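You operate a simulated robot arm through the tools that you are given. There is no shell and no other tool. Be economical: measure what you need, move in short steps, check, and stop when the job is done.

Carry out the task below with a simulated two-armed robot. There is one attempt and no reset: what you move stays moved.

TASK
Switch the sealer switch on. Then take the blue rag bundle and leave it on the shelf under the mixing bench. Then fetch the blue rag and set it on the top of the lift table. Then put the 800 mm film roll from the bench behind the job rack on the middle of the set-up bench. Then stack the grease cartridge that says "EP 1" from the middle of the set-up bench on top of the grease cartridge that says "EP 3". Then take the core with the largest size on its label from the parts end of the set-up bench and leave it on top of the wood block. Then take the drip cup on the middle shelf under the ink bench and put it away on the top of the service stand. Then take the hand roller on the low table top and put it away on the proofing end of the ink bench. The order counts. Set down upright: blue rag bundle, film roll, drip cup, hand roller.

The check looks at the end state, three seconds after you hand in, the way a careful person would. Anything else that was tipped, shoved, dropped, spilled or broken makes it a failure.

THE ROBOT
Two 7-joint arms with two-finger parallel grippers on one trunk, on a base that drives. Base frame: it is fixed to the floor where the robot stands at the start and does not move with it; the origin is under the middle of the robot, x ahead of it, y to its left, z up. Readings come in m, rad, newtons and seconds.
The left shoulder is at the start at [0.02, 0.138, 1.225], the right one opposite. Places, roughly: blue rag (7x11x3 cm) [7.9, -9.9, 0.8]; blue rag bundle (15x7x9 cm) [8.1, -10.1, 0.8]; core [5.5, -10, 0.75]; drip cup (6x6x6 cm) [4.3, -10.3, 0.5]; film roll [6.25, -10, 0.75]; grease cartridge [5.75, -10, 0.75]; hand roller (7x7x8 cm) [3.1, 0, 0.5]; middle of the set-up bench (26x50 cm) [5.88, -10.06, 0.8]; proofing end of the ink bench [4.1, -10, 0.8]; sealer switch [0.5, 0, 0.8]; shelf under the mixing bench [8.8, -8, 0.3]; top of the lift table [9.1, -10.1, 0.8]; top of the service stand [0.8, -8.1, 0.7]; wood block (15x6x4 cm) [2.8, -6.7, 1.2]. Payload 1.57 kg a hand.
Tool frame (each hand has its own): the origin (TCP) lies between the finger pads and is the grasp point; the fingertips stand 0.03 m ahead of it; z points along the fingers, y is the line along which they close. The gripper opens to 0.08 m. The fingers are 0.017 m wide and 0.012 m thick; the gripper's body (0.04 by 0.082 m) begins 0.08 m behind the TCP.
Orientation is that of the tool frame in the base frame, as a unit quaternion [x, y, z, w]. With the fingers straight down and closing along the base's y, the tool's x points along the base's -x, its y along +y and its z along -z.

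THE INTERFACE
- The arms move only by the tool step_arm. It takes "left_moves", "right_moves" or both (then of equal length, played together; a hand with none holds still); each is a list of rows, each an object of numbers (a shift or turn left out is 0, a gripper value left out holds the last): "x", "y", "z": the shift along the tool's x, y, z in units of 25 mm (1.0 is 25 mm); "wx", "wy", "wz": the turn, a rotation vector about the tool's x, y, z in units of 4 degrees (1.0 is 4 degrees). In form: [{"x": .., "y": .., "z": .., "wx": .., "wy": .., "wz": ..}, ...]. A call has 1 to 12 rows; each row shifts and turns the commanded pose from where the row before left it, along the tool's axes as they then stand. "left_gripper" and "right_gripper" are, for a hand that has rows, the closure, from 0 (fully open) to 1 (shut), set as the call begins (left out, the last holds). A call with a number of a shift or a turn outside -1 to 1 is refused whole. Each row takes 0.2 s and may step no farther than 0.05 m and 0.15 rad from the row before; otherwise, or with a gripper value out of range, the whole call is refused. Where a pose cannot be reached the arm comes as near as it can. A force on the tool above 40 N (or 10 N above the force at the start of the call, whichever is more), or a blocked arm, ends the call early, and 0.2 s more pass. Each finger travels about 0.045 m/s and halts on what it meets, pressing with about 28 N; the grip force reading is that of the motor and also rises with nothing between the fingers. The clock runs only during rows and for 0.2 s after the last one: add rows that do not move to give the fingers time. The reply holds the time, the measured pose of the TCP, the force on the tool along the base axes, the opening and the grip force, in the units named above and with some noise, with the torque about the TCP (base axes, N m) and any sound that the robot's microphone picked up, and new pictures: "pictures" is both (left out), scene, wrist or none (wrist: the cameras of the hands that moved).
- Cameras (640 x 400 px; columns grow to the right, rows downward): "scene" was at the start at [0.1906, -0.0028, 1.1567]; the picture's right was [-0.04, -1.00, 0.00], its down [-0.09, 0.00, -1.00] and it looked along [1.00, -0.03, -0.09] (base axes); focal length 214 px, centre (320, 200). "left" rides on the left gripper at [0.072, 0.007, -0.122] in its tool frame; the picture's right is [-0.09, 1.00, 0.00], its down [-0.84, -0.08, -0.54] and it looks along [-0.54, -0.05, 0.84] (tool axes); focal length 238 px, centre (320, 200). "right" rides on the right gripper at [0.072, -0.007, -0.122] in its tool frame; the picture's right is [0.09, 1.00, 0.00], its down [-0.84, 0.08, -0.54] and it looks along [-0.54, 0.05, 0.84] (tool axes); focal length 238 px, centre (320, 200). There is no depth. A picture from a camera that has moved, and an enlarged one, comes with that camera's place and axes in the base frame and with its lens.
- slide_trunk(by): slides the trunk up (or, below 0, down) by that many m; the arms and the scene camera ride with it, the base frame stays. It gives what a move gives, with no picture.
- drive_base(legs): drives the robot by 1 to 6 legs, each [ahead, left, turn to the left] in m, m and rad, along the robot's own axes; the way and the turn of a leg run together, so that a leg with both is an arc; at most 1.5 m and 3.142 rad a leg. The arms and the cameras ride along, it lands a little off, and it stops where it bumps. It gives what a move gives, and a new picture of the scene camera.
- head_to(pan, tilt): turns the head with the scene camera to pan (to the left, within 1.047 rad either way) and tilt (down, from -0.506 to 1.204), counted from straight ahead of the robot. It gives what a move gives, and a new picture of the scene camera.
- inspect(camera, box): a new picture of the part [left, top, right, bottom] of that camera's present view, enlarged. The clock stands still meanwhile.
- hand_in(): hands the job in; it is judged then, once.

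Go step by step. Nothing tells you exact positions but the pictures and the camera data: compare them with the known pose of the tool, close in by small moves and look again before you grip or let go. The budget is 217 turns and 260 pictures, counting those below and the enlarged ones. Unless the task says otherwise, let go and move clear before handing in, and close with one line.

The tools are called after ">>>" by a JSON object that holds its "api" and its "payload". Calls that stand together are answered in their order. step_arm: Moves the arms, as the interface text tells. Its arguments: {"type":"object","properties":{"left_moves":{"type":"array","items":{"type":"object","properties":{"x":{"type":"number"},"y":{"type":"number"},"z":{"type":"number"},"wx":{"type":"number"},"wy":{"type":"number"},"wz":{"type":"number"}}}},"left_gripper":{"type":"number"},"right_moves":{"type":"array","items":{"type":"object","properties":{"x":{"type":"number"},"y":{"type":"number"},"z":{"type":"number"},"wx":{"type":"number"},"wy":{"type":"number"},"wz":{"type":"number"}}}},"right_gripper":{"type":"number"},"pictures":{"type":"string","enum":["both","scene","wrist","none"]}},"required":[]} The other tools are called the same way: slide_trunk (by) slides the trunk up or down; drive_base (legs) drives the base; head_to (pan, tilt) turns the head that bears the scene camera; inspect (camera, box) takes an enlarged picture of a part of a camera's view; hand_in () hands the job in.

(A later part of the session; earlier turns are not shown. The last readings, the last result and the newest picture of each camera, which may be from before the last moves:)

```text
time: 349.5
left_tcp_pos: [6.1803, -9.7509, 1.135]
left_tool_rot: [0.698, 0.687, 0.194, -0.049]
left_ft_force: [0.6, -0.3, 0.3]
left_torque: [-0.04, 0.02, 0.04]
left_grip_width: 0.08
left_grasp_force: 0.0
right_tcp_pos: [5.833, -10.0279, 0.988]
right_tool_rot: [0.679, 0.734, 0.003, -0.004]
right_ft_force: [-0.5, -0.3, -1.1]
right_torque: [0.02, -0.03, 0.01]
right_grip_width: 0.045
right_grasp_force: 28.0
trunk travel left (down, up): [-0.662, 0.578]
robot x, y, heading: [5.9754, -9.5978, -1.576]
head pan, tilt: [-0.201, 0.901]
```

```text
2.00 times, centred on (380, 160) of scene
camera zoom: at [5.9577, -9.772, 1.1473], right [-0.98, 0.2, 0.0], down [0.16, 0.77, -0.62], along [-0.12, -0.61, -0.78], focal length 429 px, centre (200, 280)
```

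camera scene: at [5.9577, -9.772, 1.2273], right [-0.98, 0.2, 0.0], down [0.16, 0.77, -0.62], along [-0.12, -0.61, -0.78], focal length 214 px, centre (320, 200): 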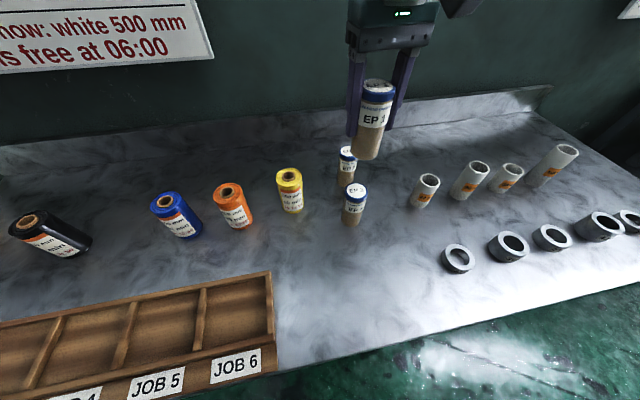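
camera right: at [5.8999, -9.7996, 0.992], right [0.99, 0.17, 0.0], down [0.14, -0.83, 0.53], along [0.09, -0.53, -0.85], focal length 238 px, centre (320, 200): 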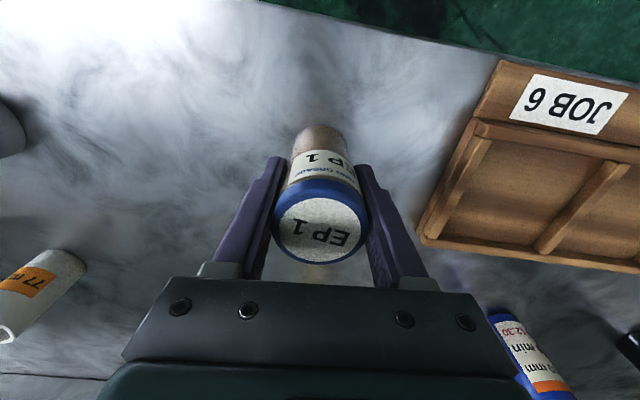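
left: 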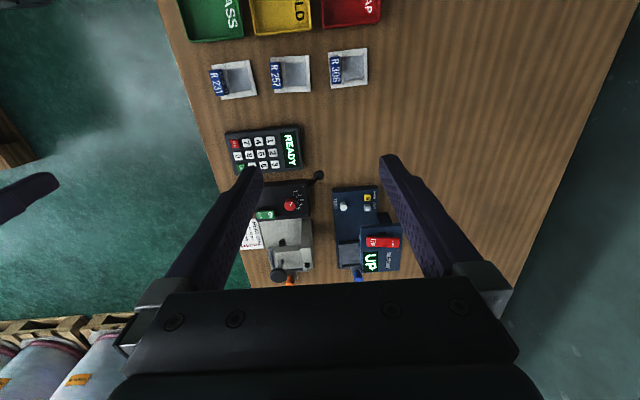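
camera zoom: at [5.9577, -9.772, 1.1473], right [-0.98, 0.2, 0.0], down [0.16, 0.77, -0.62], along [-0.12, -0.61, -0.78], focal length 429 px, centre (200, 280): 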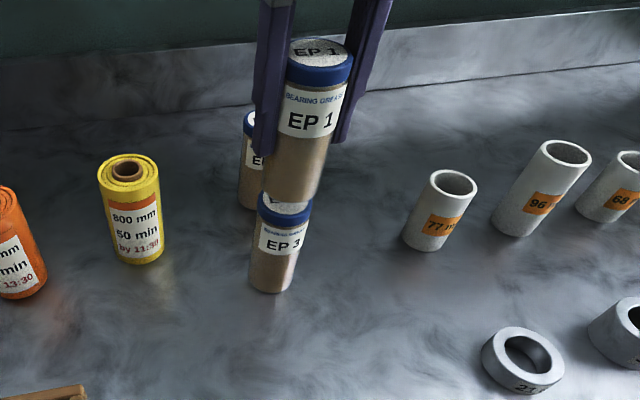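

Aligned. Lower in fine steps.

>>> {"api": "step_arm", "payload": {"right_moves": [{"z": 0.1}, {"z": 0.1}, {"z": 0.1}, {"z": 0.1}, {"z": 0.1}, {"z": 0.1}, {"z": 0.1}, {"z": 0.1}], "pictures": "none"}}

>>> {"api": "inspect", "payload": {"camera": "scene", "box": [280, 60, 480, 260]}}

```text
time: 351.3
left_tcp_pos: [6.1797, -9.7529, 1.1364]
left_tool_rot: [0.698, 0.687, 0.194, -0.049]
left_ft_force: [0.1, 0.6, 0.4]
left_torque: [-0.02, 0.01, 0.0]
left_grip_width: 0.0799
left_grasp_force: 0.1
right_tcp_pos: [5.832, -10.0286, 0.9711]
right_tool_rot: [0.679, 0.734, 0.002, -0.001]
right_ft_force: [-0.4, 1.0, 19.8]
right_torque: [0.02, -0.05, -0.1]
right_grip_width: 0.0452
right_grasp_force: 28.3
trunk travel left (down, up): [-0.662, 0.578]
robot x, y, heading: [5.9702, -9.598, -1.574]
head pan, tilt: [-0.201, 0.901]
```

```text
2.00 times, centred on (380, 160) of scene
camera zoom: at [5.9574, -9.7731, 1.1478], right [-0.98, 0.2, 0.0], down [0.16, 0.77, -0.62], along [-0.12, -0.61, -0.78], focal length 429 px, centre (200, 280)
```

zoom: 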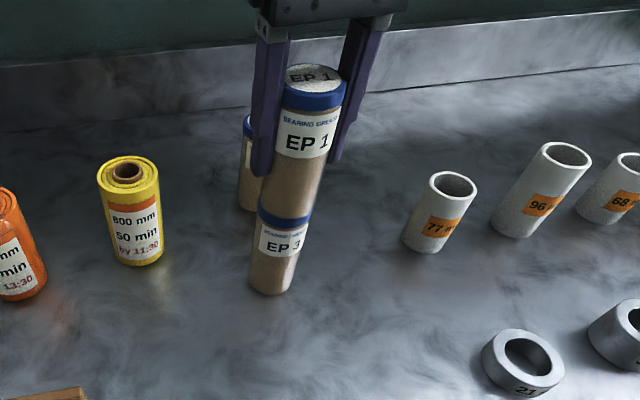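

Contact. Ease off slightly, open, and rise straight up.

>>> {"api": "step_arm", "payload": {"right_moves": [{"z": -0.1}, {}], "pictures": "none"}}

>>> {"api": "step_arm", "payload": {"right_moves": [{}, {}, {}, {}], "right_gripper": 0, "pictures": "none"}}

>>> {"api": "slide_trunk", "payload": {"by": 0.2}}

>>> {"api": "inspect", "payload": {"camera": "scene", "box": [280, 60, 640, 285]}}

```text
time: 351.9
left_tcp_pos: [6.1805, -9.7532, 1.1363]
left_tool_rot: [0.698, 0.687, 0.193, -0.048]
left_ft_force: [-0.3, -0.7, -0.3]
left_torque: [-0.02, 0.03, 0.02]
left_grip_width: 0.0799
left_grasp_force: 0.0
right_tcp_pos: [5.8328, -10.0271, 0.9708]
right_tool_rot: [0.68, 0.733, 0.004, -0.004]
right_ft_force: [0.5, -2.2, 7.9]
right_torque: [-0.32, -0.04, -0.03]
right_grip_width: 0.0449
right_grasp_force: 27.7
trunk travel left (down, up): [-0.662, 0.578]
robot x, y, heading: [5.975, -9.598, -1.569]
head pan, tilt: [-0.201, 0.901]
```

```text
time: 352.9
left_tcp_pos: [6.1807, -9.7505, 1.1349]
left_tool_rot: [0.698, 0.687, 0.195, -0.05]
left_ft_force: [-0.3, -0.3, 0.4]
left_torque: [0.03, 0.0, 0.05]
left_grip_width: 0.0801
left_grasp_force: 0.0
right_tcp_pos: [5.8321, -10.0252, 0.9702]
right_tool_rot: [0.679, 0.734, 0.004, -0.004]
right_ft_force: [0.3, -0.3, 0.4]
right_torque: [0.0, 0.02, -0.02]
right_grip_width: 0.0801
right_grasp_force: 0.1
trunk travel left (down, up): [-0.662, 0.578]
robot x, y, heading: [5.9726, -9.599, -1.57]
head pan, tilt: [-0.201, 0.901]
```

```text
time: 355.1
left_tcp_pos: [6.1807, -9.7516, 1.3363]
left_tool_rot: [0.699, 0.687, 0.195, -0.048]
left_ft_force: [-0.5, 0.6, 0.1]
left_torque: [0.01, -0.03, 0.01]
left_grip_width: 0.08
left_grasp_force: 0.0
right_tcp_pos: [5.8328, -10.0251, 1.1708]
right_tool_rot: [0.679, 0.734, 0.004, -0.004]
right_ft_force: [1.2, 0.3, 0.6]
right_torque: [-0.01, 0.02, -0.03]
right_grip_width: 0.08
right_grasp_force: 0.0
trunk travel left (down, up): [-0.862, 0.378]
robot x, y, heading: [5.9737, -9.5975, -1.568]
head pan, tilt: [-0.201, 0.901]
```

```text
1.78 times, centred on (460, 172) of scene
camera zoom: at [5.9577, -9.772, 1.3472], right [-0.98, 0.2, 0.0], down [0.16, 0.77, -0.62], along [-0.12, -0.61, -0.78], focal length 381 px, centre (71, 249)
```

zoom: 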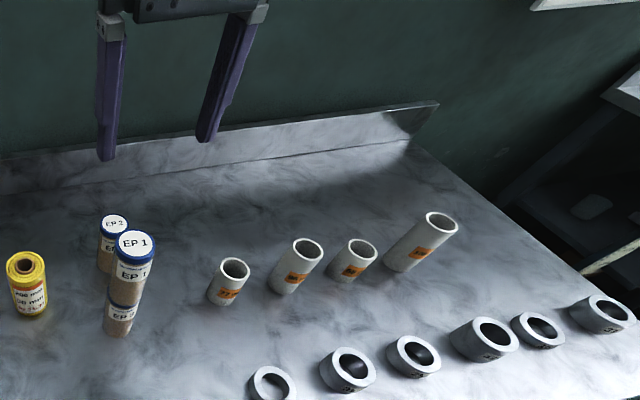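

Stack stands. The 108 mm core is the rightmost tube at ≈[5.30, −10.055]. Move the hand over there.

>>> {"api": "drive_base", "payload": {"legs": [[-0.1, 0, 0], [0, -0.533, 0], [0.1, 0, 0]]}}

>>> {"api": "slide_trunk", "payload": {"by": -0.12}}

>>> {"api": "inspect", "payload": {"camera": "right", "box": [0, 0, 640, 400]}}

```text
time: 359.8
left_tcp_pos: [5.6283, -9.7461, 1.3351]
left_tool_rot: [0.694, 0.691, 0.195, -0.05]
left_ft_force: [0.4, 0.1, 0.1]
left_torque: [0.0, 0.01, 0.02]
left_grip_width: 0.08
left_grasp_force: 0.0
right_tcp_pos: [5.2847, -10.0232, 1.1709]
right_tool_rot: [0.675, 0.738, 0.004, -0.004]
right_ft_force: [-0.5, 0.3, -0.7]
right_torque: [0.0, -0.01, 0.0]
right_grip_width: 0.08
right_grasp_force: 0.0
trunk travel left (down, up): [-0.862, 0.378]
robot x, y, heading: [5.4184, -9.5918, -1.559]
head pan, tilt: [-0.201, 0.901]
camera scene: at [5.4058, -9.7694, 1.3473], right [-0.98, 0.19, 0.0], down [0.15, 0.77, -0.62], along [-0.12, -0.61, -0.78], focal length 214 px, centre (320, 200)
```

scene: 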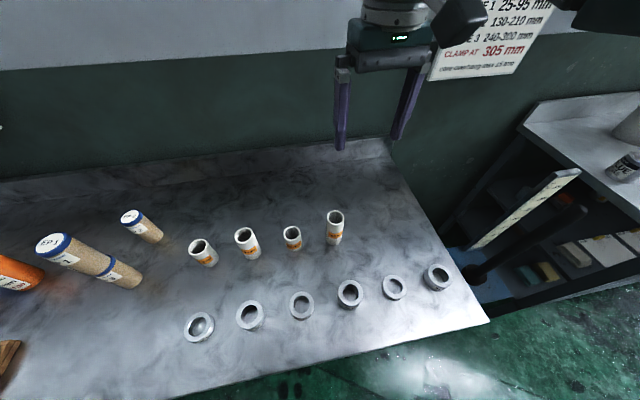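

```text
time: 361.3
left_tcp_pos: [5.6282, -9.7459, 1.2165]
left_tool_rot: [0.694, 0.691, 0.194, -0.05]
left_ft_force: [-0.3, -0.1, -0.3]
left_torque: [-0.02, -0.01, 0.01]
left_grip_width: 0.08
left_grasp_force: 0.0
right_tcp_pos: [5.2842, -10.0251, 1.0502]
right_tool_rot: [0.674, 0.738, 0.004, -0.006]
right_ft_force: [0.1, 0.2, -0.3]
right_torque: [0.0, 0.01, 0.0]
right_grip_width: 0.0799
right_grasp_force: 0.1
trunk travel left (down, up): [-0.742, 0.498]
robot x, y, heading: [5.4213, -9.596, -1.564]
head pan, tilt: [-0.201, 0.901]
```

```text
1.00 times, centred on (320, 200) of right (not enlarged: the box is as wide or as high as the picture)
camera zoom: at [5.2708, -9.955, 1.1745], right [0.98, 0.18, 0.0], down [0.15, -0.83, 0.53], along [0.1, -0.52, -0.85], focal length 238 px, centre (320, 200)
```

zoom: 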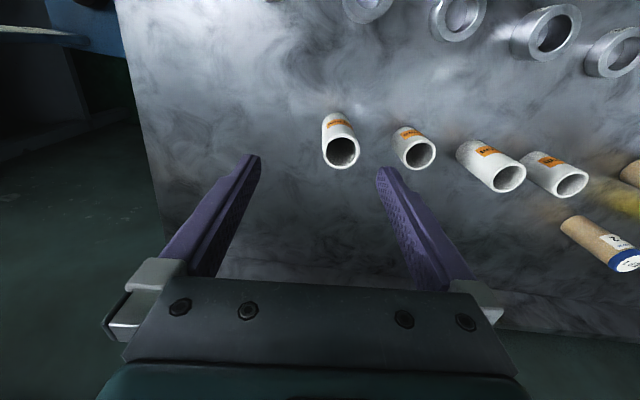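

>>> {"api": "drive_base", "payload": {"legs": [[0.025, 0.03, 0]]}}

>>> {"api": "inspect", "payload": {"camera": "scene", "box": [180, 200, 440, 360]}}

>>> {"api": "inspect", "payload": {"camera": "right", "box": [200, 60, 440, 210]}}

```text
time: 362.1
left_tcp_pos: [5.6588, -9.7717, 1.2143]
left_tool_rot: [0.695, 0.69, 0.194, -0.05]
left_ft_force: [-0.1, -0.3, 0.7]
left_torque: [-0.02, -0.01, 0.01]
left_grip_width: 0.0802
left_grasp_force: 0.1
right_tcp_pos: [5.3148, -10.0499, 1.0501]
right_tool_rot: [0.675, 0.738, 0.004, -0.004]
right_ft_force: [-0.6, -0.6, -0.1]
right_torque: [0.01, -0.05, -0.02]
right_grip_width: 0.0801
right_grasp_force: 0.0
trunk travel left (down, up): [-0.742, 0.498]
robot x, y, heading: [5.4521, -9.6224, -1.559]
head pan, tilt: [-0.201, 0.901]
camera scene: at [5.436, -9.7945, 1.2273], right [-0.98, 0.19, 0.0], down [0.15, 0.77, -0.62], along [-0.12, -0.61, -0.78], focal length 214 px, centre (320, 200)
```

scene: 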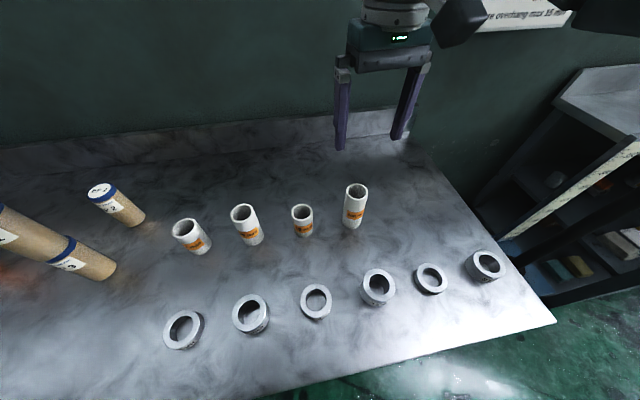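

```text
2.46 times, centred on (310, 280) of scene
camera zoom: at [5.436, -9.7945, 1.2273], right [-0.98, 0.19, 0.0], down [0.15, 0.77, -0.62], along [-0.12, -0.61, -0.78], focal length 528 px, centre (345, 3)
```

zoom: 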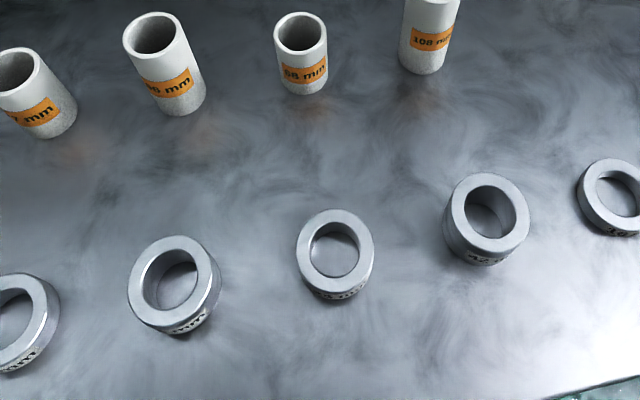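

```text
2.67 times, centred on (320, 135) of right
camera zoom: at [5.3009, -9.98, 1.1745], right [0.98, 0.18, 0.0], down [0.15, -0.83, 0.53], along [0.1, -0.52, -0.85], focal length 636 px, centre (320, 373)
```

zoom: 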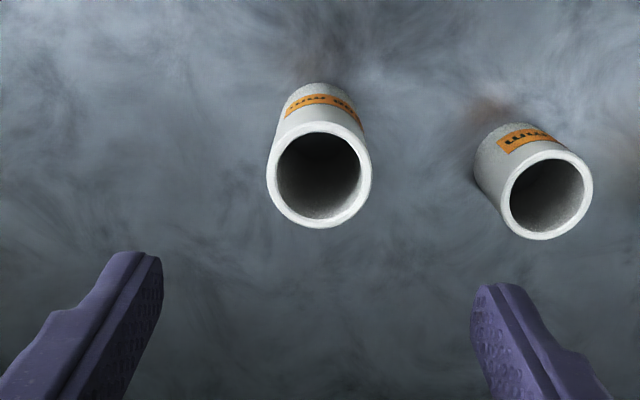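

108 mm confirmed and aligned. Lower and grip.

>>> {"api": "slide_trunk", "payload": {"by": -0.18}}

>>> {"api": "step_arm", "payload": {"right_moves": [{}, {}, {}, {}, {}], "right_gripper": 1, "pictures": "none"}}

>>> {"api": "slide_trunk", "payload": {"by": 0.3}}

>>> {"api": "drive_base", "payload": {"legs": [[-0.55, 0, 0], [0, 0, -1.57]]}}

>>> {"api": "head_to", "payload": {"pan": 0, "tilt": 0.2}}

```text
time: 364.1
left_tcp_pos: [5.6582, -9.771, 1.0352]
left_tool_rot: [0.695, 0.69, 0.195, -0.05]
left_ft_force: [-0.2, 0.1, 0.2]
left_torque: [0.04, 0.01, 0.01]
left_grip_width: 0.0801
left_grasp_force: 0.1
right_tcp_pos: [5.3152, -10.0498, 0.8707]
right_tool_rot: [0.676, 0.737, 0.003, -0.005]
right_ft_force: [0.1, 0.0, -0.3]
right_torque: [-0.01, -0.01, 0.0]
right_grip_width: 0.0798
right_grasp_force: 0.1
trunk travel left (down, up): [-0.562, 0.678]
robot x, y, heading: [5.4456, -9.6207, -1.562]
head pan, tilt: [-0.201, 0.901]
```

```text
time: 365.4
left_tcp_pos: [5.6595, -9.7712, 1.0357]
left_tool_rot: [0.695, 0.691, 0.195, -0.051]
left_ft_force: [0.4, 0.7, -0.1]
left_torque: [-0.06, -0.01, 0.03]
left_grip_width: 0.0799
left_grasp_force: 0.1
right_tcp_pos: [5.3136, -10.0501, 0.8704]
right_tool_rot: [0.675, 0.738, 0.004, -0.004]
right_ft_force: [-0.2, 0.8, 1.1]
right_torque: [0.03, -0.03, 0.02]
right_grip_width: 0.043
right_grasp_force: 28.2
trunk travel left (down, up): [-0.562, 0.678]
robot x, y, heading: [5.4502, -9.6188, -1.555]
head pan, tilt: [-0.201, 0.901]
```

```text
time: 368.4
left_tcp_pos: [5.6592, -9.7703, 1.3366]
left_tool_rot: [0.694, 0.692, 0.194, -0.049]
left_ft_force: [0.1, 0.8, 1.0]
left_torque: [0.0, -0.02, 0.03]
left_grip_width: 0.0803
left_grasp_force: 0.1
right_tcp_pos: [5.3137, -10.0495, 1.1711]
right_tool_rot: [0.675, 0.738, 0.004, -0.004]
right_ft_force: [-0.5, -0.3, -1.3]
right_torque: [-0.01, 0.03, 0.02]
right_grip_width: 0.0432
right_grasp_force: 28.0
trunk travel left (down, up): [-0.862, 0.378]
robot x, y, heading: [5.4495, -9.6237, -1.56]
head pan, tilt: [-0.201, 0.901]
```

```text
time: 375.4
left_tcp_pos: [5.2919, -9.2673, 1.3351]
left_tool_rot: [0.98, -0.009, 0.172, 0.104]
left_ft_force: [0.1, -0.5, 0.5]
left_torque: [0.01, 0.02, -0.03]
left_grip_width: 0.0803
left_grasp_force: 0.0
right_tcp_pos: [5.0179, -8.9196, 1.1702]
right_tool_rot: [0.999, 0.038, 0.005, 0.0]
right_ft_force: [0.0, -0.6, -0.8]
right_torque: [0.01, 0.02, 0.04]
right_grip_width: 0.0434
right_grasp_force: 28.0
trunk travel left (down, up): [-0.862, 0.378]
robot x, y, heading: [5.441, -9.0614, 3.138]
head pan, tilt: [-0.201, 0.901]
camera scene: at [5.2691, -9.0463, 1.3473], right [0.2, 0.98, 0.0], down [0.77, -0.16, -0.62], along [-0.61, 0.12, -0.78], focal length 214 px, centre (320, 200)
```

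scene: 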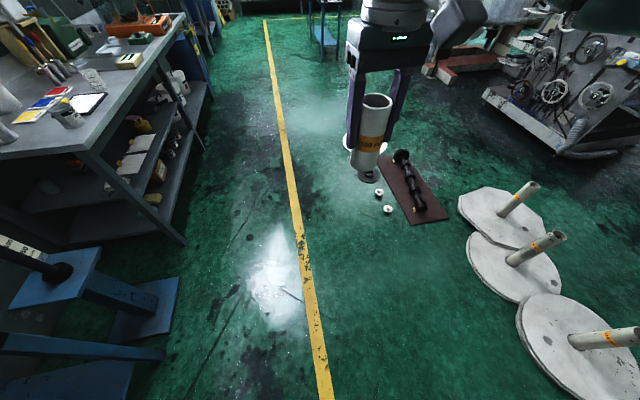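

```text
time: 376.5
left_tcp_pos: [5.2909, -9.2676, 1.3354]
left_tool_rot: [0.98, -0.009, 0.171, 0.104]
left_ft_force: [-0.7, -0.6, 0.9]
left_torque: [-0.02, 0.01, 0.0]
left_grip_width: 0.0802
left_grasp_force: 0.0
right_tcp_pos: [5.0156, -8.9193, 1.171]
right_tool_rot: [0.999, 0.038, 0.006, 0.0]
right_ft_force: [0.4, 0.2, -0.8]
right_torque: [-0.01, 0.0, 0.0]
right_grip_width: 0.0432
right_grasp_force: 28.2
trunk travel left (down, up): [-0.862, 0.378]
robot x, y, heading: [5.4443, -9.0648, 3.141]
head pan, tilt: [0.0, 0.201]
camera scene: at [5.2499, -9.0612, 1.4087], right [0.0, 1.0, 0.0], down [0.2, 0.0, -0.98], along [-0.98, 0.0, -0.2], focal length 214 px, centre (320, 200)
```

scene: 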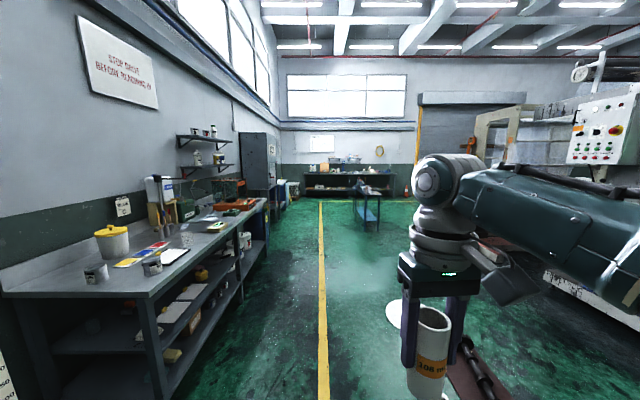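

Core held. Drive along the aisle to x≈2.8 and face +y to find the wood block.

>>> {"api": "drive_base", "payload": {"legs": [[1.4, 0, 0], [1.2, 0, 0], [0, 0, -1.57]]}}

```text
time: 393.0
left_tcp_pos: [2.6685, -8.8705, 1.3364]
left_tool_rot: [-0.663, 0.721, -0.042, -0.197]
left_ft_force: [0.1, 0.4, 0.0]
left_torque: [-0.02, 0.0, -0.02]
left_grip_width: 0.0798
left_grasp_force: 0.1
right_tcp_pos: [3.0343, -8.6215, 1.1712]
right_tool_rot: [0.71, -0.704, 0.005, 0.004]
right_ft_force: [-0.3, -0.3, -1.1]
right_torque: [0.01, 0.03, 0.0]
right_grip_width: 0.0434
right_grasp_force: 27.8
trunk travel left (down, up): [-0.862, 0.378]
robot x, y, heading: [2.8658, -9.0348, 1.502]
head pan, tilt: [0.0, 0.201]
camera scene: at [2.8765, -8.8448, 1.4088], right [1.0, -0.07, 0.0], down [-0.01, -0.2, -0.98], along [0.07, 0.98, -0.2], focal length 214 px, centre (320, 200)
```

scene: 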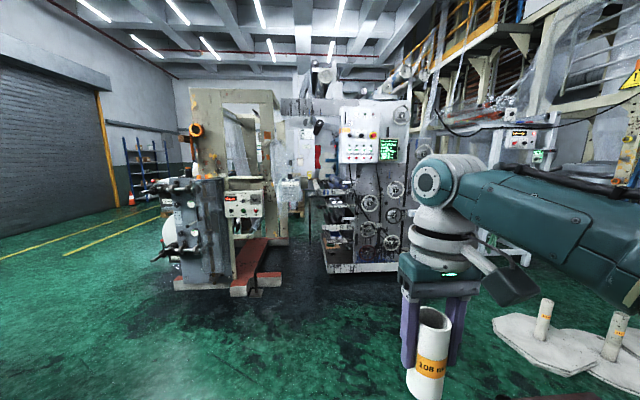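

>>> {"api": "inspect", "payload": {"camera": "scene", "box": [220, 110, 420, 280]}}

```text
2.35 times, centred on (320, 195) of scene
camera zoom: at [2.8765, -8.8448, 1.4088], right [1.0, -0.07, 0.0], down [-0.01, -0.2, -0.98], along [0.07, 0.98, -0.2], focal length 505 px, centre (320, 212)
```

zoom: 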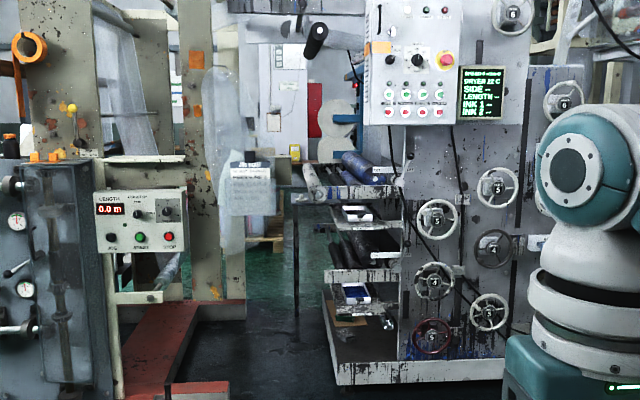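

The block should appear around the middle-left; I'll drive closer.

>>> {"api": "drive_base", "payload": {"legs": [[0, 0, 0.07], [1.3, 0, 0]]}}

>>> {"api": "inspect", "payload": {"camera": "scene", "box": [160, 80, 440, 280]}}

```text
time: 400.0
left_tcp_pos: [2.6582, -7.5683, 1.3356]
left_tool_rot: [-0.686, 0.699, -0.049, -0.195]
left_ft_force: [0.0, 0.7, -0.3]
left_torque: [0.0, 0.06, 0.02]
left_grip_width: 0.0798
left_grasp_force: 0.1
right_tcp_pos: [3.0056, -7.2948, 1.1695]
right_tool_rot: [0.734, -0.679, 0.004, 0.004]
right_ft_force: [0.2, 0.1, -0.1]
right_torque: [0.01, 0.0, -0.01]
right_grip_width: 0.0434
right_grasp_force: 27.6
trunk travel left (down, up): [-0.862, 0.378]
robot x, y, heading: [2.8624, -7.7225, 1.566]
head pan, tilt: [0.0, 0.201]
camera scene: at [2.8628, -7.5274, 1.4088], right [1.0, 0.0, 0.0], down [0.0, -0.2, -0.98], along [0.0, 0.98, -0.2], focal length 214 px, centre (320, 200)
```

scene: 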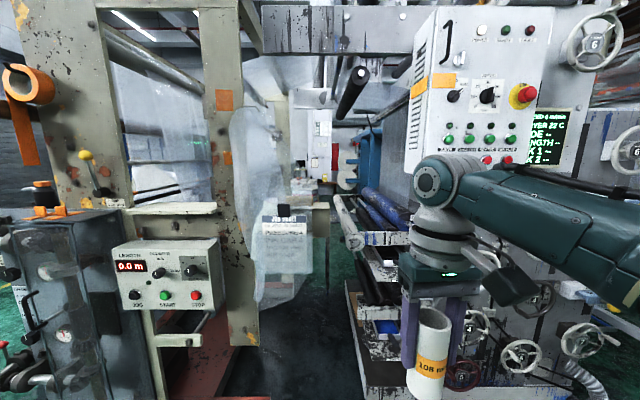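

```text
2.00 times, centred on (300, 180) of scene
camera zoom: at [2.8628, -7.5274, 1.4088], right [1.0, 0.0, 0.0], down [0.0, -0.2, -0.98], along [0.0, 0.98, -0.2], focal length 429 px, centre (360, 240)
```

zoom: 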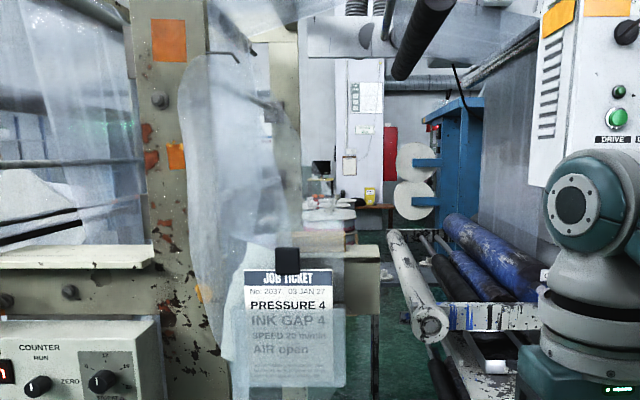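

I see the wood block at ≈[2.80, −6.7, 1.24] on a beige ledge behind a hanging job ticket. Raise the trunk to look from above.

>>> {"api": "slide_trunk", "payload": {"by": 0.3}}

>>> {"api": "head_to", "payload": {"pan": 0.1, "tilt": 0.55}}

>>> {"api": "inspect", "payload": {"camera": "scene", "box": [200, 60, 440, 210]}}

```text
time: 403.0
left_tcp_pos: [2.657, -7.5678, 1.6363]
left_tool_rot: [-0.686, 0.699, -0.048, -0.195]
left_ft_force: [0.4, -0.1, 0.1]
left_torque: [0.02, 0.02, 0.0]
left_grip_width: 0.0799
left_grasp_force: 0.0
right_tcp_pos: [3.0061, -7.2938, 1.4698]
right_tool_rot: [0.733, -0.68, 0.005, 0.004]
right_ft_force: [0.5, 0.4, -1.0]
right_torque: [0.02, 0.0, 0.0]
right_grip_width: 0.0432
right_grasp_force: 28.3
trunk travel left (down, up): [-1.162, 0.078]
robot x, y, heading: [2.8667, -7.7206, 1.574]
head pan, tilt: [0.0, 0.201]
```

```text
time: 403.9
left_tcp_pos: [2.6568, -7.5669, 1.6354]
left_tool_rot: [-0.686, 0.699, -0.048, -0.195]
left_ft_force: [-0.1, 0.1, -0.6]
left_torque: [0.04, -0.01, 0.02]
left_grip_width: 0.0799
left_grasp_force: 0.0
right_tcp_pos: [3.0053, -7.293, 1.4697]
right_tool_rot: [0.734, -0.679, 0.005, 0.004]
right_ft_force: [-0.3, -0.7, -1.7]
right_torque: [-0.02, 0.0, 0.02]
right_grip_width: 0.0431
right_grasp_force: 28.0
trunk travel left (down, up): [-1.162, 0.078]
robot x, y, heading: [2.8648, -7.7225, 1.57]
head pan, tilt: [0.099, 0.55]
camera scene: at [2.8539, -7.5311, 1.6766], right [1.0, 0.1, 0.0], down [0.05, -0.52, -0.85], along [-0.08, 0.85, -0.52], focal length 214 px, centre (320, 200)
```

scene: 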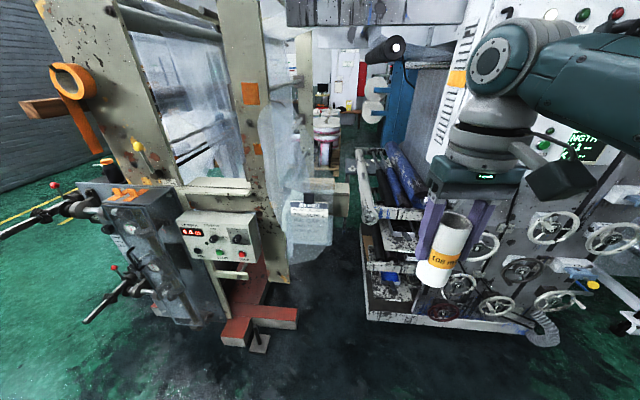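

```text
2.67 times, centred on (320, 135) of scene
camera zoom: at [2.8539, -7.5311, 1.6766], right [1.0, 0.1, 0.0], down [0.05, -0.52, -0.85], along [-0.08, 0.85, -0.52], focal length 572 px, centre (320, 373)
```

zoom: 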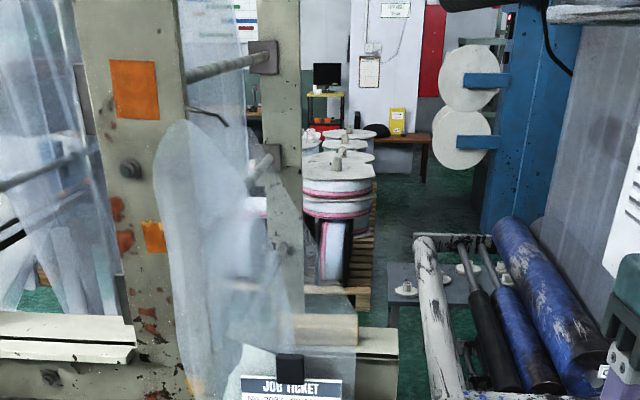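

Block centre ≈[2.785, −6.67], top z≈1.265; a plastic curtain hangs in front of its left part, so I'll come in from the right, then shift left onto it.

>>> {"api": "drive_base", "payload": {"legs": [[0.5, 0.08, 0]]}}

>>> {"api": "inspect", "payload": {"camera": "right", "box": [0, 0, 640, 400]}}

```text
time: 406.8
left_tcp_pos: [2.5729, -7.0776, 1.6366]
left_tool_rot: [-0.69, 0.695, -0.049, -0.195]
left_ft_force: [-0.6, 0.7, -0.5]
left_torque: [-0.03, 0.0, 0.01]
left_grip_width: 0.08
left_grasp_force: 0.0
right_tcp_pos: [2.9186, -6.7999, 1.4713]
right_tool_rot: [0.737, -0.676, 0.004, 0.004]
right_ft_force: [-0.7, 0.0, -0.3]
right_torque: [-0.01, -0.05, -0.02]
right_grip_width: 0.0433
right_grasp_force: 27.7
trunk travel left (down, up): [-1.162, 0.078]
robot x, y, heading: [2.781, -7.2274, 1.573]
head pan, tilt: [0.099, 0.55]
camera scene: at [2.7695, -7.0386, 1.6766], right [0.99, 0.11, 0.0], down [0.06, -0.52, -0.85], along [-0.09, 0.85, -0.52], focal length 214 px, centre (320, 200)
```

scene: 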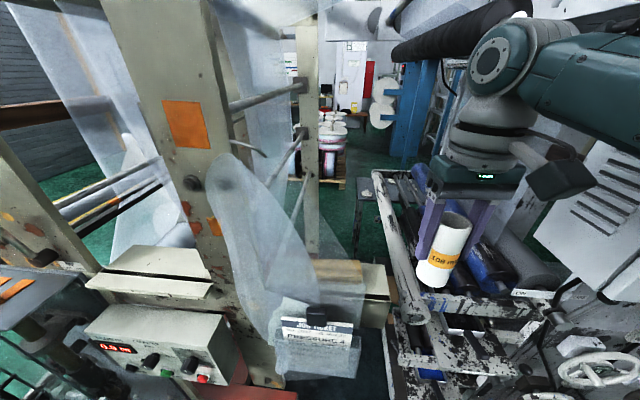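

```text
1.00 times, centred on (320, 200) of right (not enlarged: the box is as wide or as high as the picture)
camera zoom: at [2.9312, -6.8691, 1.5943], right [-0.98, -0.18, 0.0], down [-0.15, 0.83, 0.53], along [-0.09, 0.52, -0.85], focal length 238 px, centre (320, 200)
```

zoom: 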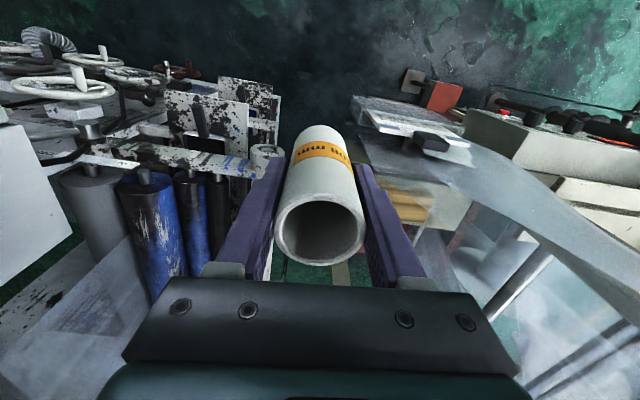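

>>> {"api": "inspect", "payload": {"camera": "right", "box": [340, 90, 580, 290]}}

>>> {"api": "inspect", "payload": {"camera": "scene", "box": [220, 180, 460, 380]}}

```text
2.00 times, centred on (460, 190) of right
camera zoom: at [2.9312, -6.8691, 1.5943], right [-0.98, -0.18, 0.0], down [-0.15, 0.83, 0.53], along [-0.09, 0.52, -0.85], focal length 477 px, centre (40, 220)
```

zoom: 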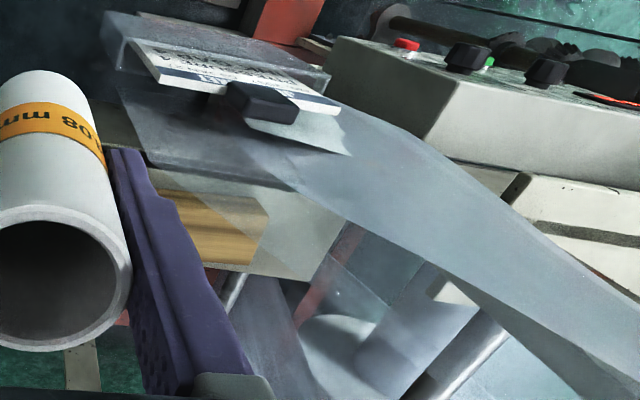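

```text
2.00 times, centred on (340, 280) of scene
camera zoom: at [2.7695, -7.0386, 1.6766], right [0.99, 0.11, 0.0], down [0.06, -0.52, -0.85], along [-0.09, 0.85, -0.52], focal length 429 px, centre (280, 40)
```

zoom: 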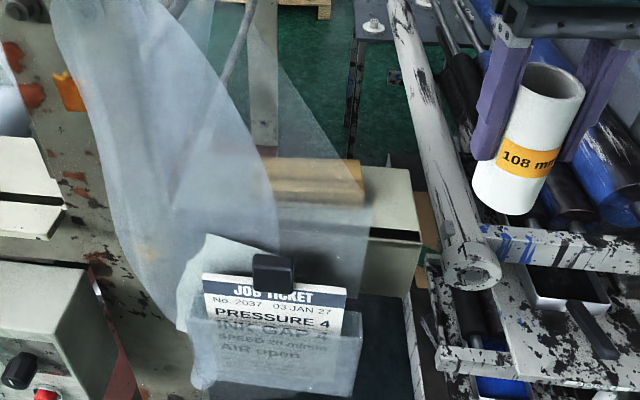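

The block top is open from above; target core at ≈[2.80, −6.682]. Move forward first.

>>> {"api": "drive_base", "payload": {"legs": [[0.118, 0, 0], [0, 0.1, 0]]}}

>>> {"api": "inspect", "payload": {"camera": "right", "box": [200, 60, 520, 300]}}

>>> {"api": "inspect", "payload": {"camera": "scene", "box": [220, 160, 460, 360]}}

```text
time: 408.8
left_tcp_pos: [2.4716, -6.9601, 1.6358]
left_tool_rot: [-0.69, 0.696, -0.049, -0.195]
left_ft_force: [-0.4, 0.1, 0.4]
left_torque: [-0.02, 0.02, 0.0]
left_grip_width: 0.0796
left_grasp_force: 0.1
right_tcp_pos: [2.8168, -6.6823, 1.4695]
right_tool_rot: [0.737, -0.676, 0.005, 0.004]
right_ft_force: [0.1, 0.6, -0.8]
right_torque: [0.01, 0.0, -0.02]
right_grip_width: 0.0434
right_grasp_force: 28.1
trunk travel left (down, up): [-1.162, 0.078]
robot x, y, heading: [2.6768, -7.1125, 1.577]
head pan, tilt: [0.099, 0.55]
camera scene: at [2.6677, -6.9214, 1.6766], right [0.99, 0.11, 0.0], down [0.06, -0.52, -0.85], along [-0.09, 0.85, -0.52], focal length 214 px, centre (320, 200)
```

scene: 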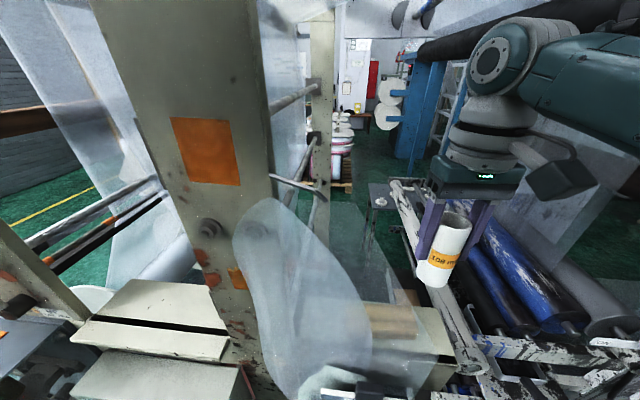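

```text
1.67 times, centred on (360, 180) of right
camera zoom: at [2.8295, -6.752, 1.5943], right [-0.98, -0.18, 0.0], down [-0.15, 0.83, 0.53], along [-0.09, 0.52, -0.85], focal length 397 px, centre (253, 233)
```

zoom: 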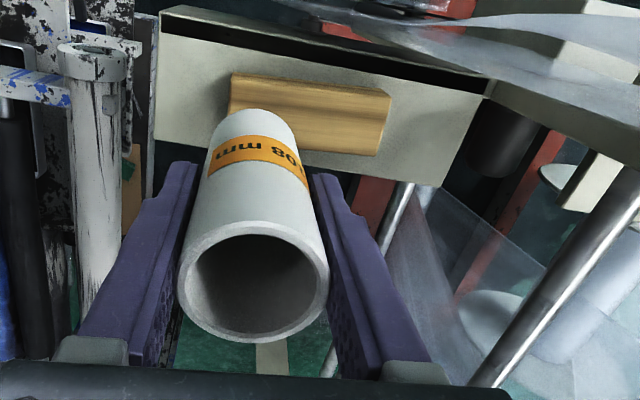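

```text
2.00 times, centred on (340, 260) of scene
camera zoom: at [2.6677, -6.9214, 1.6766], right [0.99, 0.11, 0.0], down [0.06, -0.52, -0.85], along [-0.09, 0.85, -0.52], focal length 429 px, centre (280, 80)
```

zoom: 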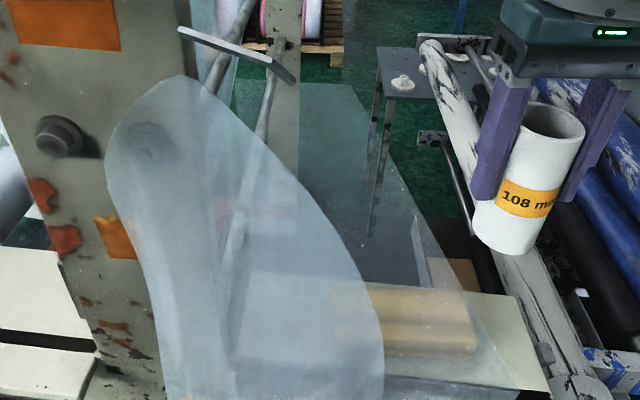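

Clear view: block spans x 2.70–2.836, y −6.695…−6.645. I'll nudge to core centre ≈[2.785, −6.669].

>>> {"api": "drive_base", "payload": {"legs": [[0.013, 0.03, 0]]}}

>>> {"api": "slide_trunk", "payload": {"by": -0.1}}

>>> {"api": "inspect", "payload": {"camera": "right", "box": [0, 0, 640, 400]}}

>>> {"api": "inspect", "payload": {"camera": "scene", "box": [240, 160, 480, 360]}}

```text
time: 409.6
left_tcp_pos: [2.4419, -6.9471, 1.6362]
left_tool_rot: [-0.69, 0.695, -0.05, -0.194]
left_ft_force: [-0.1, 0.4, -0.5]
left_torque: [0.01, 0.0, 0.03]
left_grip_width: 0.0797
left_grasp_force: 0.0
right_tcp_pos: [2.7867, -6.6694, 1.4709]
right_tool_rot: [0.737, -0.675, 0.004, 0.004]
right_ft_force: [0.2, -0.1, -1.8]
right_torque: [-0.01, 0.01, 0.04]
right_grip_width: 0.0435
right_grasp_force: 28.0
trunk travel left (down, up): [-1.162, 0.078]
robot x, y, heading: [2.6484, -7.0964, 1.584]
head pan, tilt: [0.099, 0.55]
camera scene: at [2.6372, -6.9087, 1.6766], right [0.99, 0.11, 0.0], down [0.06, -0.52, -0.85], along [-0.09, 0.85, -0.52], focal length 214 px, centre (320, 200)
```

scene: 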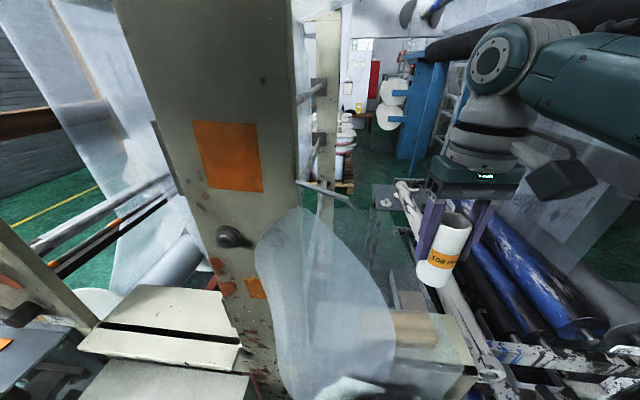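

```text
time: 411.0
left_tcp_pos: [2.4418, -6.9479, 1.5353]
left_tool_rot: [-0.69, 0.695, -0.051, -0.195]
left_ft_force: [0.4, -0.2, -0.3]
left_torque: [0.02, -0.04, -0.02]
left_grip_width: 0.0802
left_grasp_force: 0.1
right_tcp_pos: [2.786, -6.6694, 1.3706]
right_tool_rot: [0.737, -0.676, 0.004, 0.003]
right_ft_force: [0.2, 0.1, 0.0]
right_torque: [0.02, 0.02, -0.02]
right_grip_width: 0.0436
right_grasp_force: 27.9
trunk travel left (down, up): [-1.062, 0.178]
robot x, y, heading: [2.6464, -7.0988, 1.583]
head pan, tilt: [0.099, 0.55]
```

```text
1.00 times, centred on (320, 200) of right (not enlarged: the box is as wide or as high as the picture)
camera zoom: at [2.7988, -6.7391, 1.4944], right [-0.98, -0.18, 0.0], down [-0.15, 0.83, 0.53], along [-0.1, 0.52, -0.85], focal length 238 px, centre (320, 200)
```

zoom: 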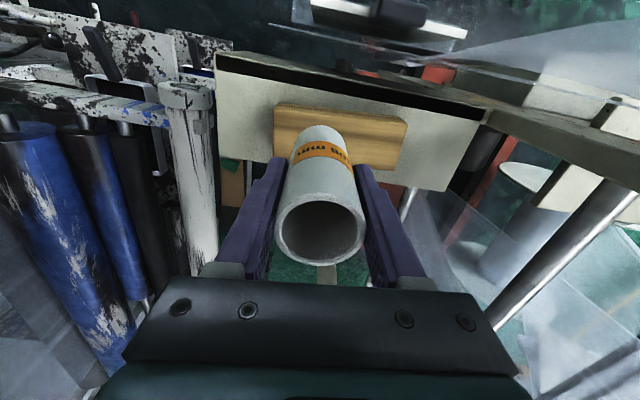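

```text
2.00 times, centred on (360, 260) of scene
camera zoom: at [2.6372, -6.9087, 1.5766], right [0.99, 0.11, 0.0], down [0.06, -0.52, -0.85], along [-0.09, 0.85, -0.52], focal length 429 px, centre (240, 80)
```

zoom: 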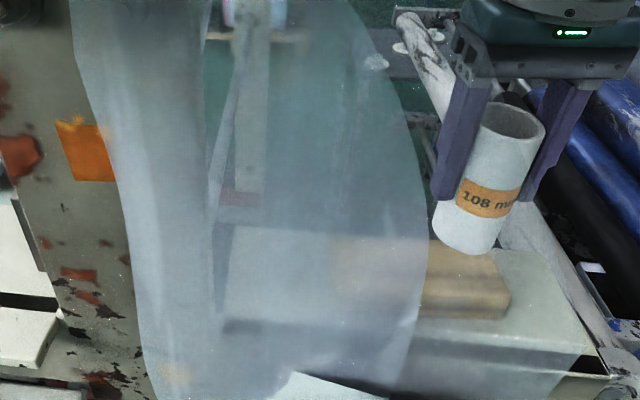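

Aligned over the block. Lower in fine steps.

>>> {"api": "step_arm", "payload": {"right_moves": [{"z": 0.15}, {"z": 0.15}, {"z": 0.15}, {"z": 0.12}, {"z": 0.12}, {"z": 0.12}, {"z": 0.12}, {"z": 0.12}, {"z": 0.12}, {"z": 0.12}], "pictures": "none"}}

>>> {"api": "inspect", "payload": {"camera": "scene", "box": [240, 160, 480, 360]}}

```text
time: 413.2
left_tcp_pos: [2.4413, -6.9479, 1.5365]
left_tool_rot: [-0.69, 0.695, -0.051, -0.195]
left_ft_force: [0.5, -0.6, 0.3]
left_torque: [0.0, 0.03, 0.03]
left_grip_width: 0.08
left_grasp_force: 0.2
right_tcp_pos: [2.7867, -6.6709, 1.3384]
right_tool_rot: [0.737, -0.676, 0.004, 0.004]
right_ft_force: [-0.5, 0.1, -0.9]
right_torque: [0.01, 0.0, 0.0]
right_grip_width: 0.0434
right_grasp_force: 28.2
trunk travel left (down, up): [-1.062, 0.178]
robot x, y, heading: [2.6497, -7.0942, 1.58]
head pan, tilt: [0.099, 0.55]
```

```text
2.00 times, centred on (360, 260) of scene
camera zoom: at [2.6372, -6.9087, 1.5766], right [0.99, 0.11, 0.0], down [0.06, -0.52, -0.85], along [-0.09, 0.85, -0.52], focal length 429 px, centre (240, 80)
```

zoom: 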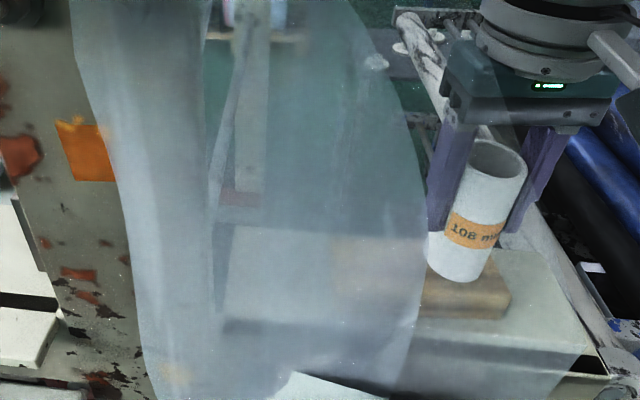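

Close to the block top; continue.

>>> {"api": "step_arm", "payload": {"right_moves": [{"z": 0.1}, {"z": 0.1}, {"z": 0.1}, {"z": 0.1}, {"z": 0.1}, {"z": 0.1}, {"z": 0.1}, {"z": 0.1}], "pictures": "none"}}

>>> {"api": "inspect", "payload": {"camera": "scene", "box": [240, 160, 480, 360]}}

```text
time: 415.0
left_tcp_pos: [2.4404, -6.9467, 1.535]
left_tool_rot: [-0.69, 0.695, -0.05, -0.195]
left_ft_force: [-0.4, 0.1, 0.1]
left_torque: [0.03, 0.0, 0.04]
left_grip_width: 0.0798
left_grasp_force: 0.0
right_tcp_pos: [2.7847, -6.6704, 1.319]
right_tool_rot: [0.737, -0.675, 0.004, 0.004]
right_ft_force: [1.0, 0.0, -1.4]
right_torque: [0.0, 0.02, 0.04]
right_grip_width: 0.0433
right_grasp_force: 28.3
trunk travel left (down, up): [-1.062, 0.178]
robot x, y, heading: [2.6495, -7.0991, 1.58]
head pan, tilt: [0.099, 0.55]
```

```text
2.00 times, centred on (360, 260) of scene
camera zoom: at [2.6372, -6.9087, 1.5766], right [0.99, 0.11, 0.0], down [0.06, -0.52, -0.85], along [-0.09, 0.85, -0.52], focal length 429 px, centre (240, 80)
```

zoom: 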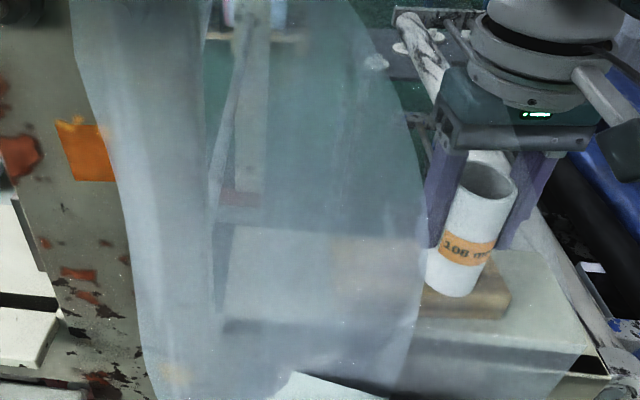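

No contact yet; the block is lower, which shifts my y estimate. Check the wrist view.

>>> {"api": "inspect", "payload": {"camera": "right", "box": [220, 60, 460, 260]}}

```text
2.00 times, centred on (340, 160) of right
camera zoom: at [2.7991, -6.7392, 1.442], right [-0.98, -0.18, 0.0], down [-0.15, 0.83, 0.53], along [-0.1, 0.52, -0.85], focal length 477 px, centre (280, 280)
```

zoom: 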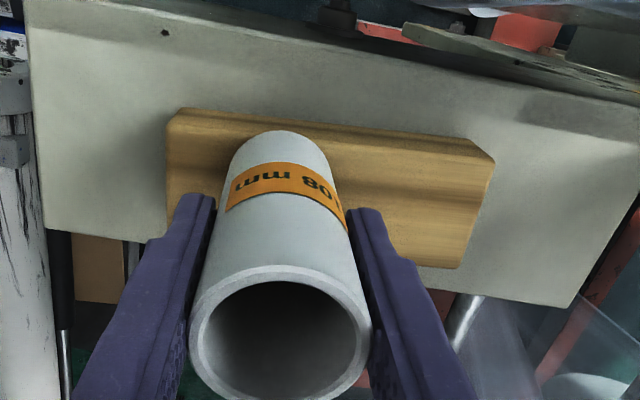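

Using the block's known size, its top is ≈1.22 and centre ≈[2.762, −6.650]. Move 2 cm forward with the base.

>>> {"api": "drive_base", "payload": {"legs": [[0.02, 0.006, 0]]}}

>>> {"api": "inspect", "payload": {"camera": "right", "box": [220, 60, 460, 260]}}

```text
time: 415.8
left_tcp_pos: [2.4348, -6.9275, 1.5345]
left_tool_rot: [-0.69, 0.696, -0.05, -0.195]
left_ft_force: [0.6, 0.0, -0.2]
left_torque: [0.01, 0.0, -0.01]
left_grip_width: 0.08
left_grasp_force: 0.0
right_tcp_pos: [2.7803, -6.649, 1.3185]
right_tool_rot: [0.737, -0.676, 0.004, 0.004]
right_ft_force: [0.1, 0.5, -0.4]
right_torque: [0.0, 0.0, 0.01]
right_grip_width: 0.0432
right_grasp_force: 28.2
trunk travel left (down, up): [-1.062, 0.178]
robot x, y, heading: [2.6454, -7.0772, 1.582]
head pan, tilt: [0.099, 0.55]
camera scene: at [2.6311, -6.8882, 1.5766], right [0.99, 0.11, 0.0], down [0.06, -0.52, -0.85], along [-0.09, 0.85, -0.52], focal length 214 px, centre (320, 200)
```

scene: 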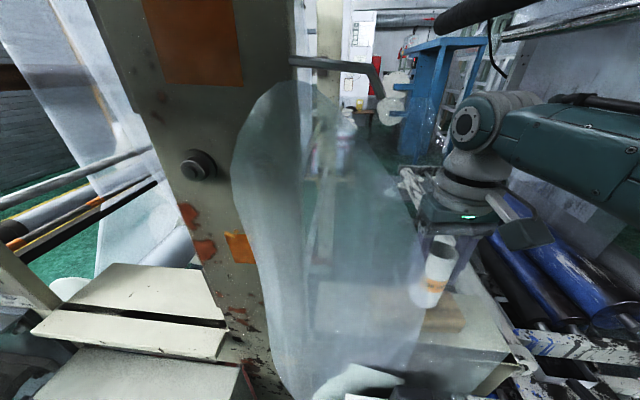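

```text
2.00 times, centred on (340, 160) of right
camera zoom: at [2.7929, -6.7186, 1.4421], right [-0.98, -0.18, 0.0], down [-0.15, 0.83, 0.53], along [-0.1, 0.52, -0.85], focal length 477 px, centre (280, 280)
```

zoom: 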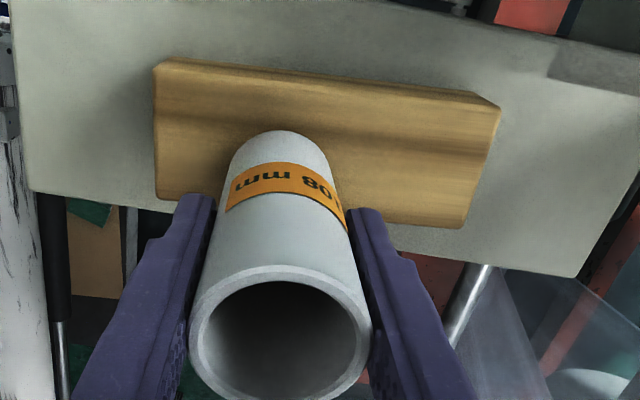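

Now well centred. Lower to contact.

>>> {"api": "step_arm", "payload": {"right_moves": [{"z": 0.15}, {"z": 0.15}, {"z": 0.15}, {"z": 0.12}, {"z": 0.12}, {"z": 0.12}, {"z": 0.1}, {"z": 0.1}, {"z": 0.1}, {"z": 0.1}, {"z": 0.1}], "pictures": "wrist"}}

```text
time: 418.2
left_tcp_pos: [2.4347, -6.9265, 1.5355]
left_tool_rot: [-0.69, 0.696, -0.049, -0.193]
left_ft_force: [-0.5, 0.0, -0.6]
left_torque: [0.03, -0.02, 0.01]
left_grip_width: 0.0797
left_grasp_force: 0.0
right_tcp_pos: [2.7803, -6.6475, 1.2851]
right_tool_rot: [0.737, -0.676, 0.003, 0.003]
right_ft_force: [-0.1, -0.9, 24.8]
right_torque: [-0.01, 0.16, -0.03]
right_grip_width: 0.0436
right_grasp_force: 27.5
trunk travel left (down, up): [-1.062, 0.178]
robot x, y, heading: [2.64, -7.0736, 1.577]
head pan, tilt: [0.099, 0.55]
camera right: at [2.7927, -6.7176, 1.41], right [-0.98, -0.18, 0.0], down [-0.15, 0.83, 0.53], along [-0.09, 0.53, -0.85], focal length 238 px, centre (320, 200)
```

right: 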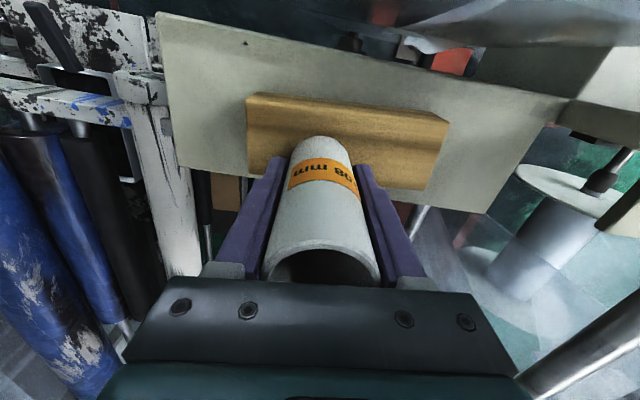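

>>> {"api": "inspect", "payload": {"camera": "right", "box": [230, 80, 470, 230]}}

```text
2.67 times, centred on (350, 155) of right
camera zoom: at [2.7927, -6.7176, 1.41], right [-0.98, -0.18, 0.0], down [-0.15, 0.83, 0.53], along [-0.09, 0.53, -0.85], focal length 636 px, centre (240, 320)
```

zoom: 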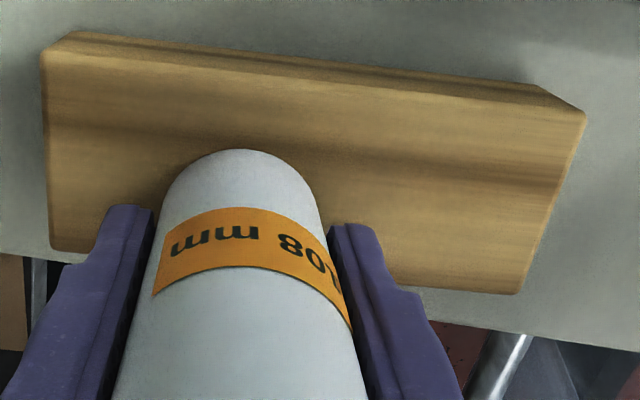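

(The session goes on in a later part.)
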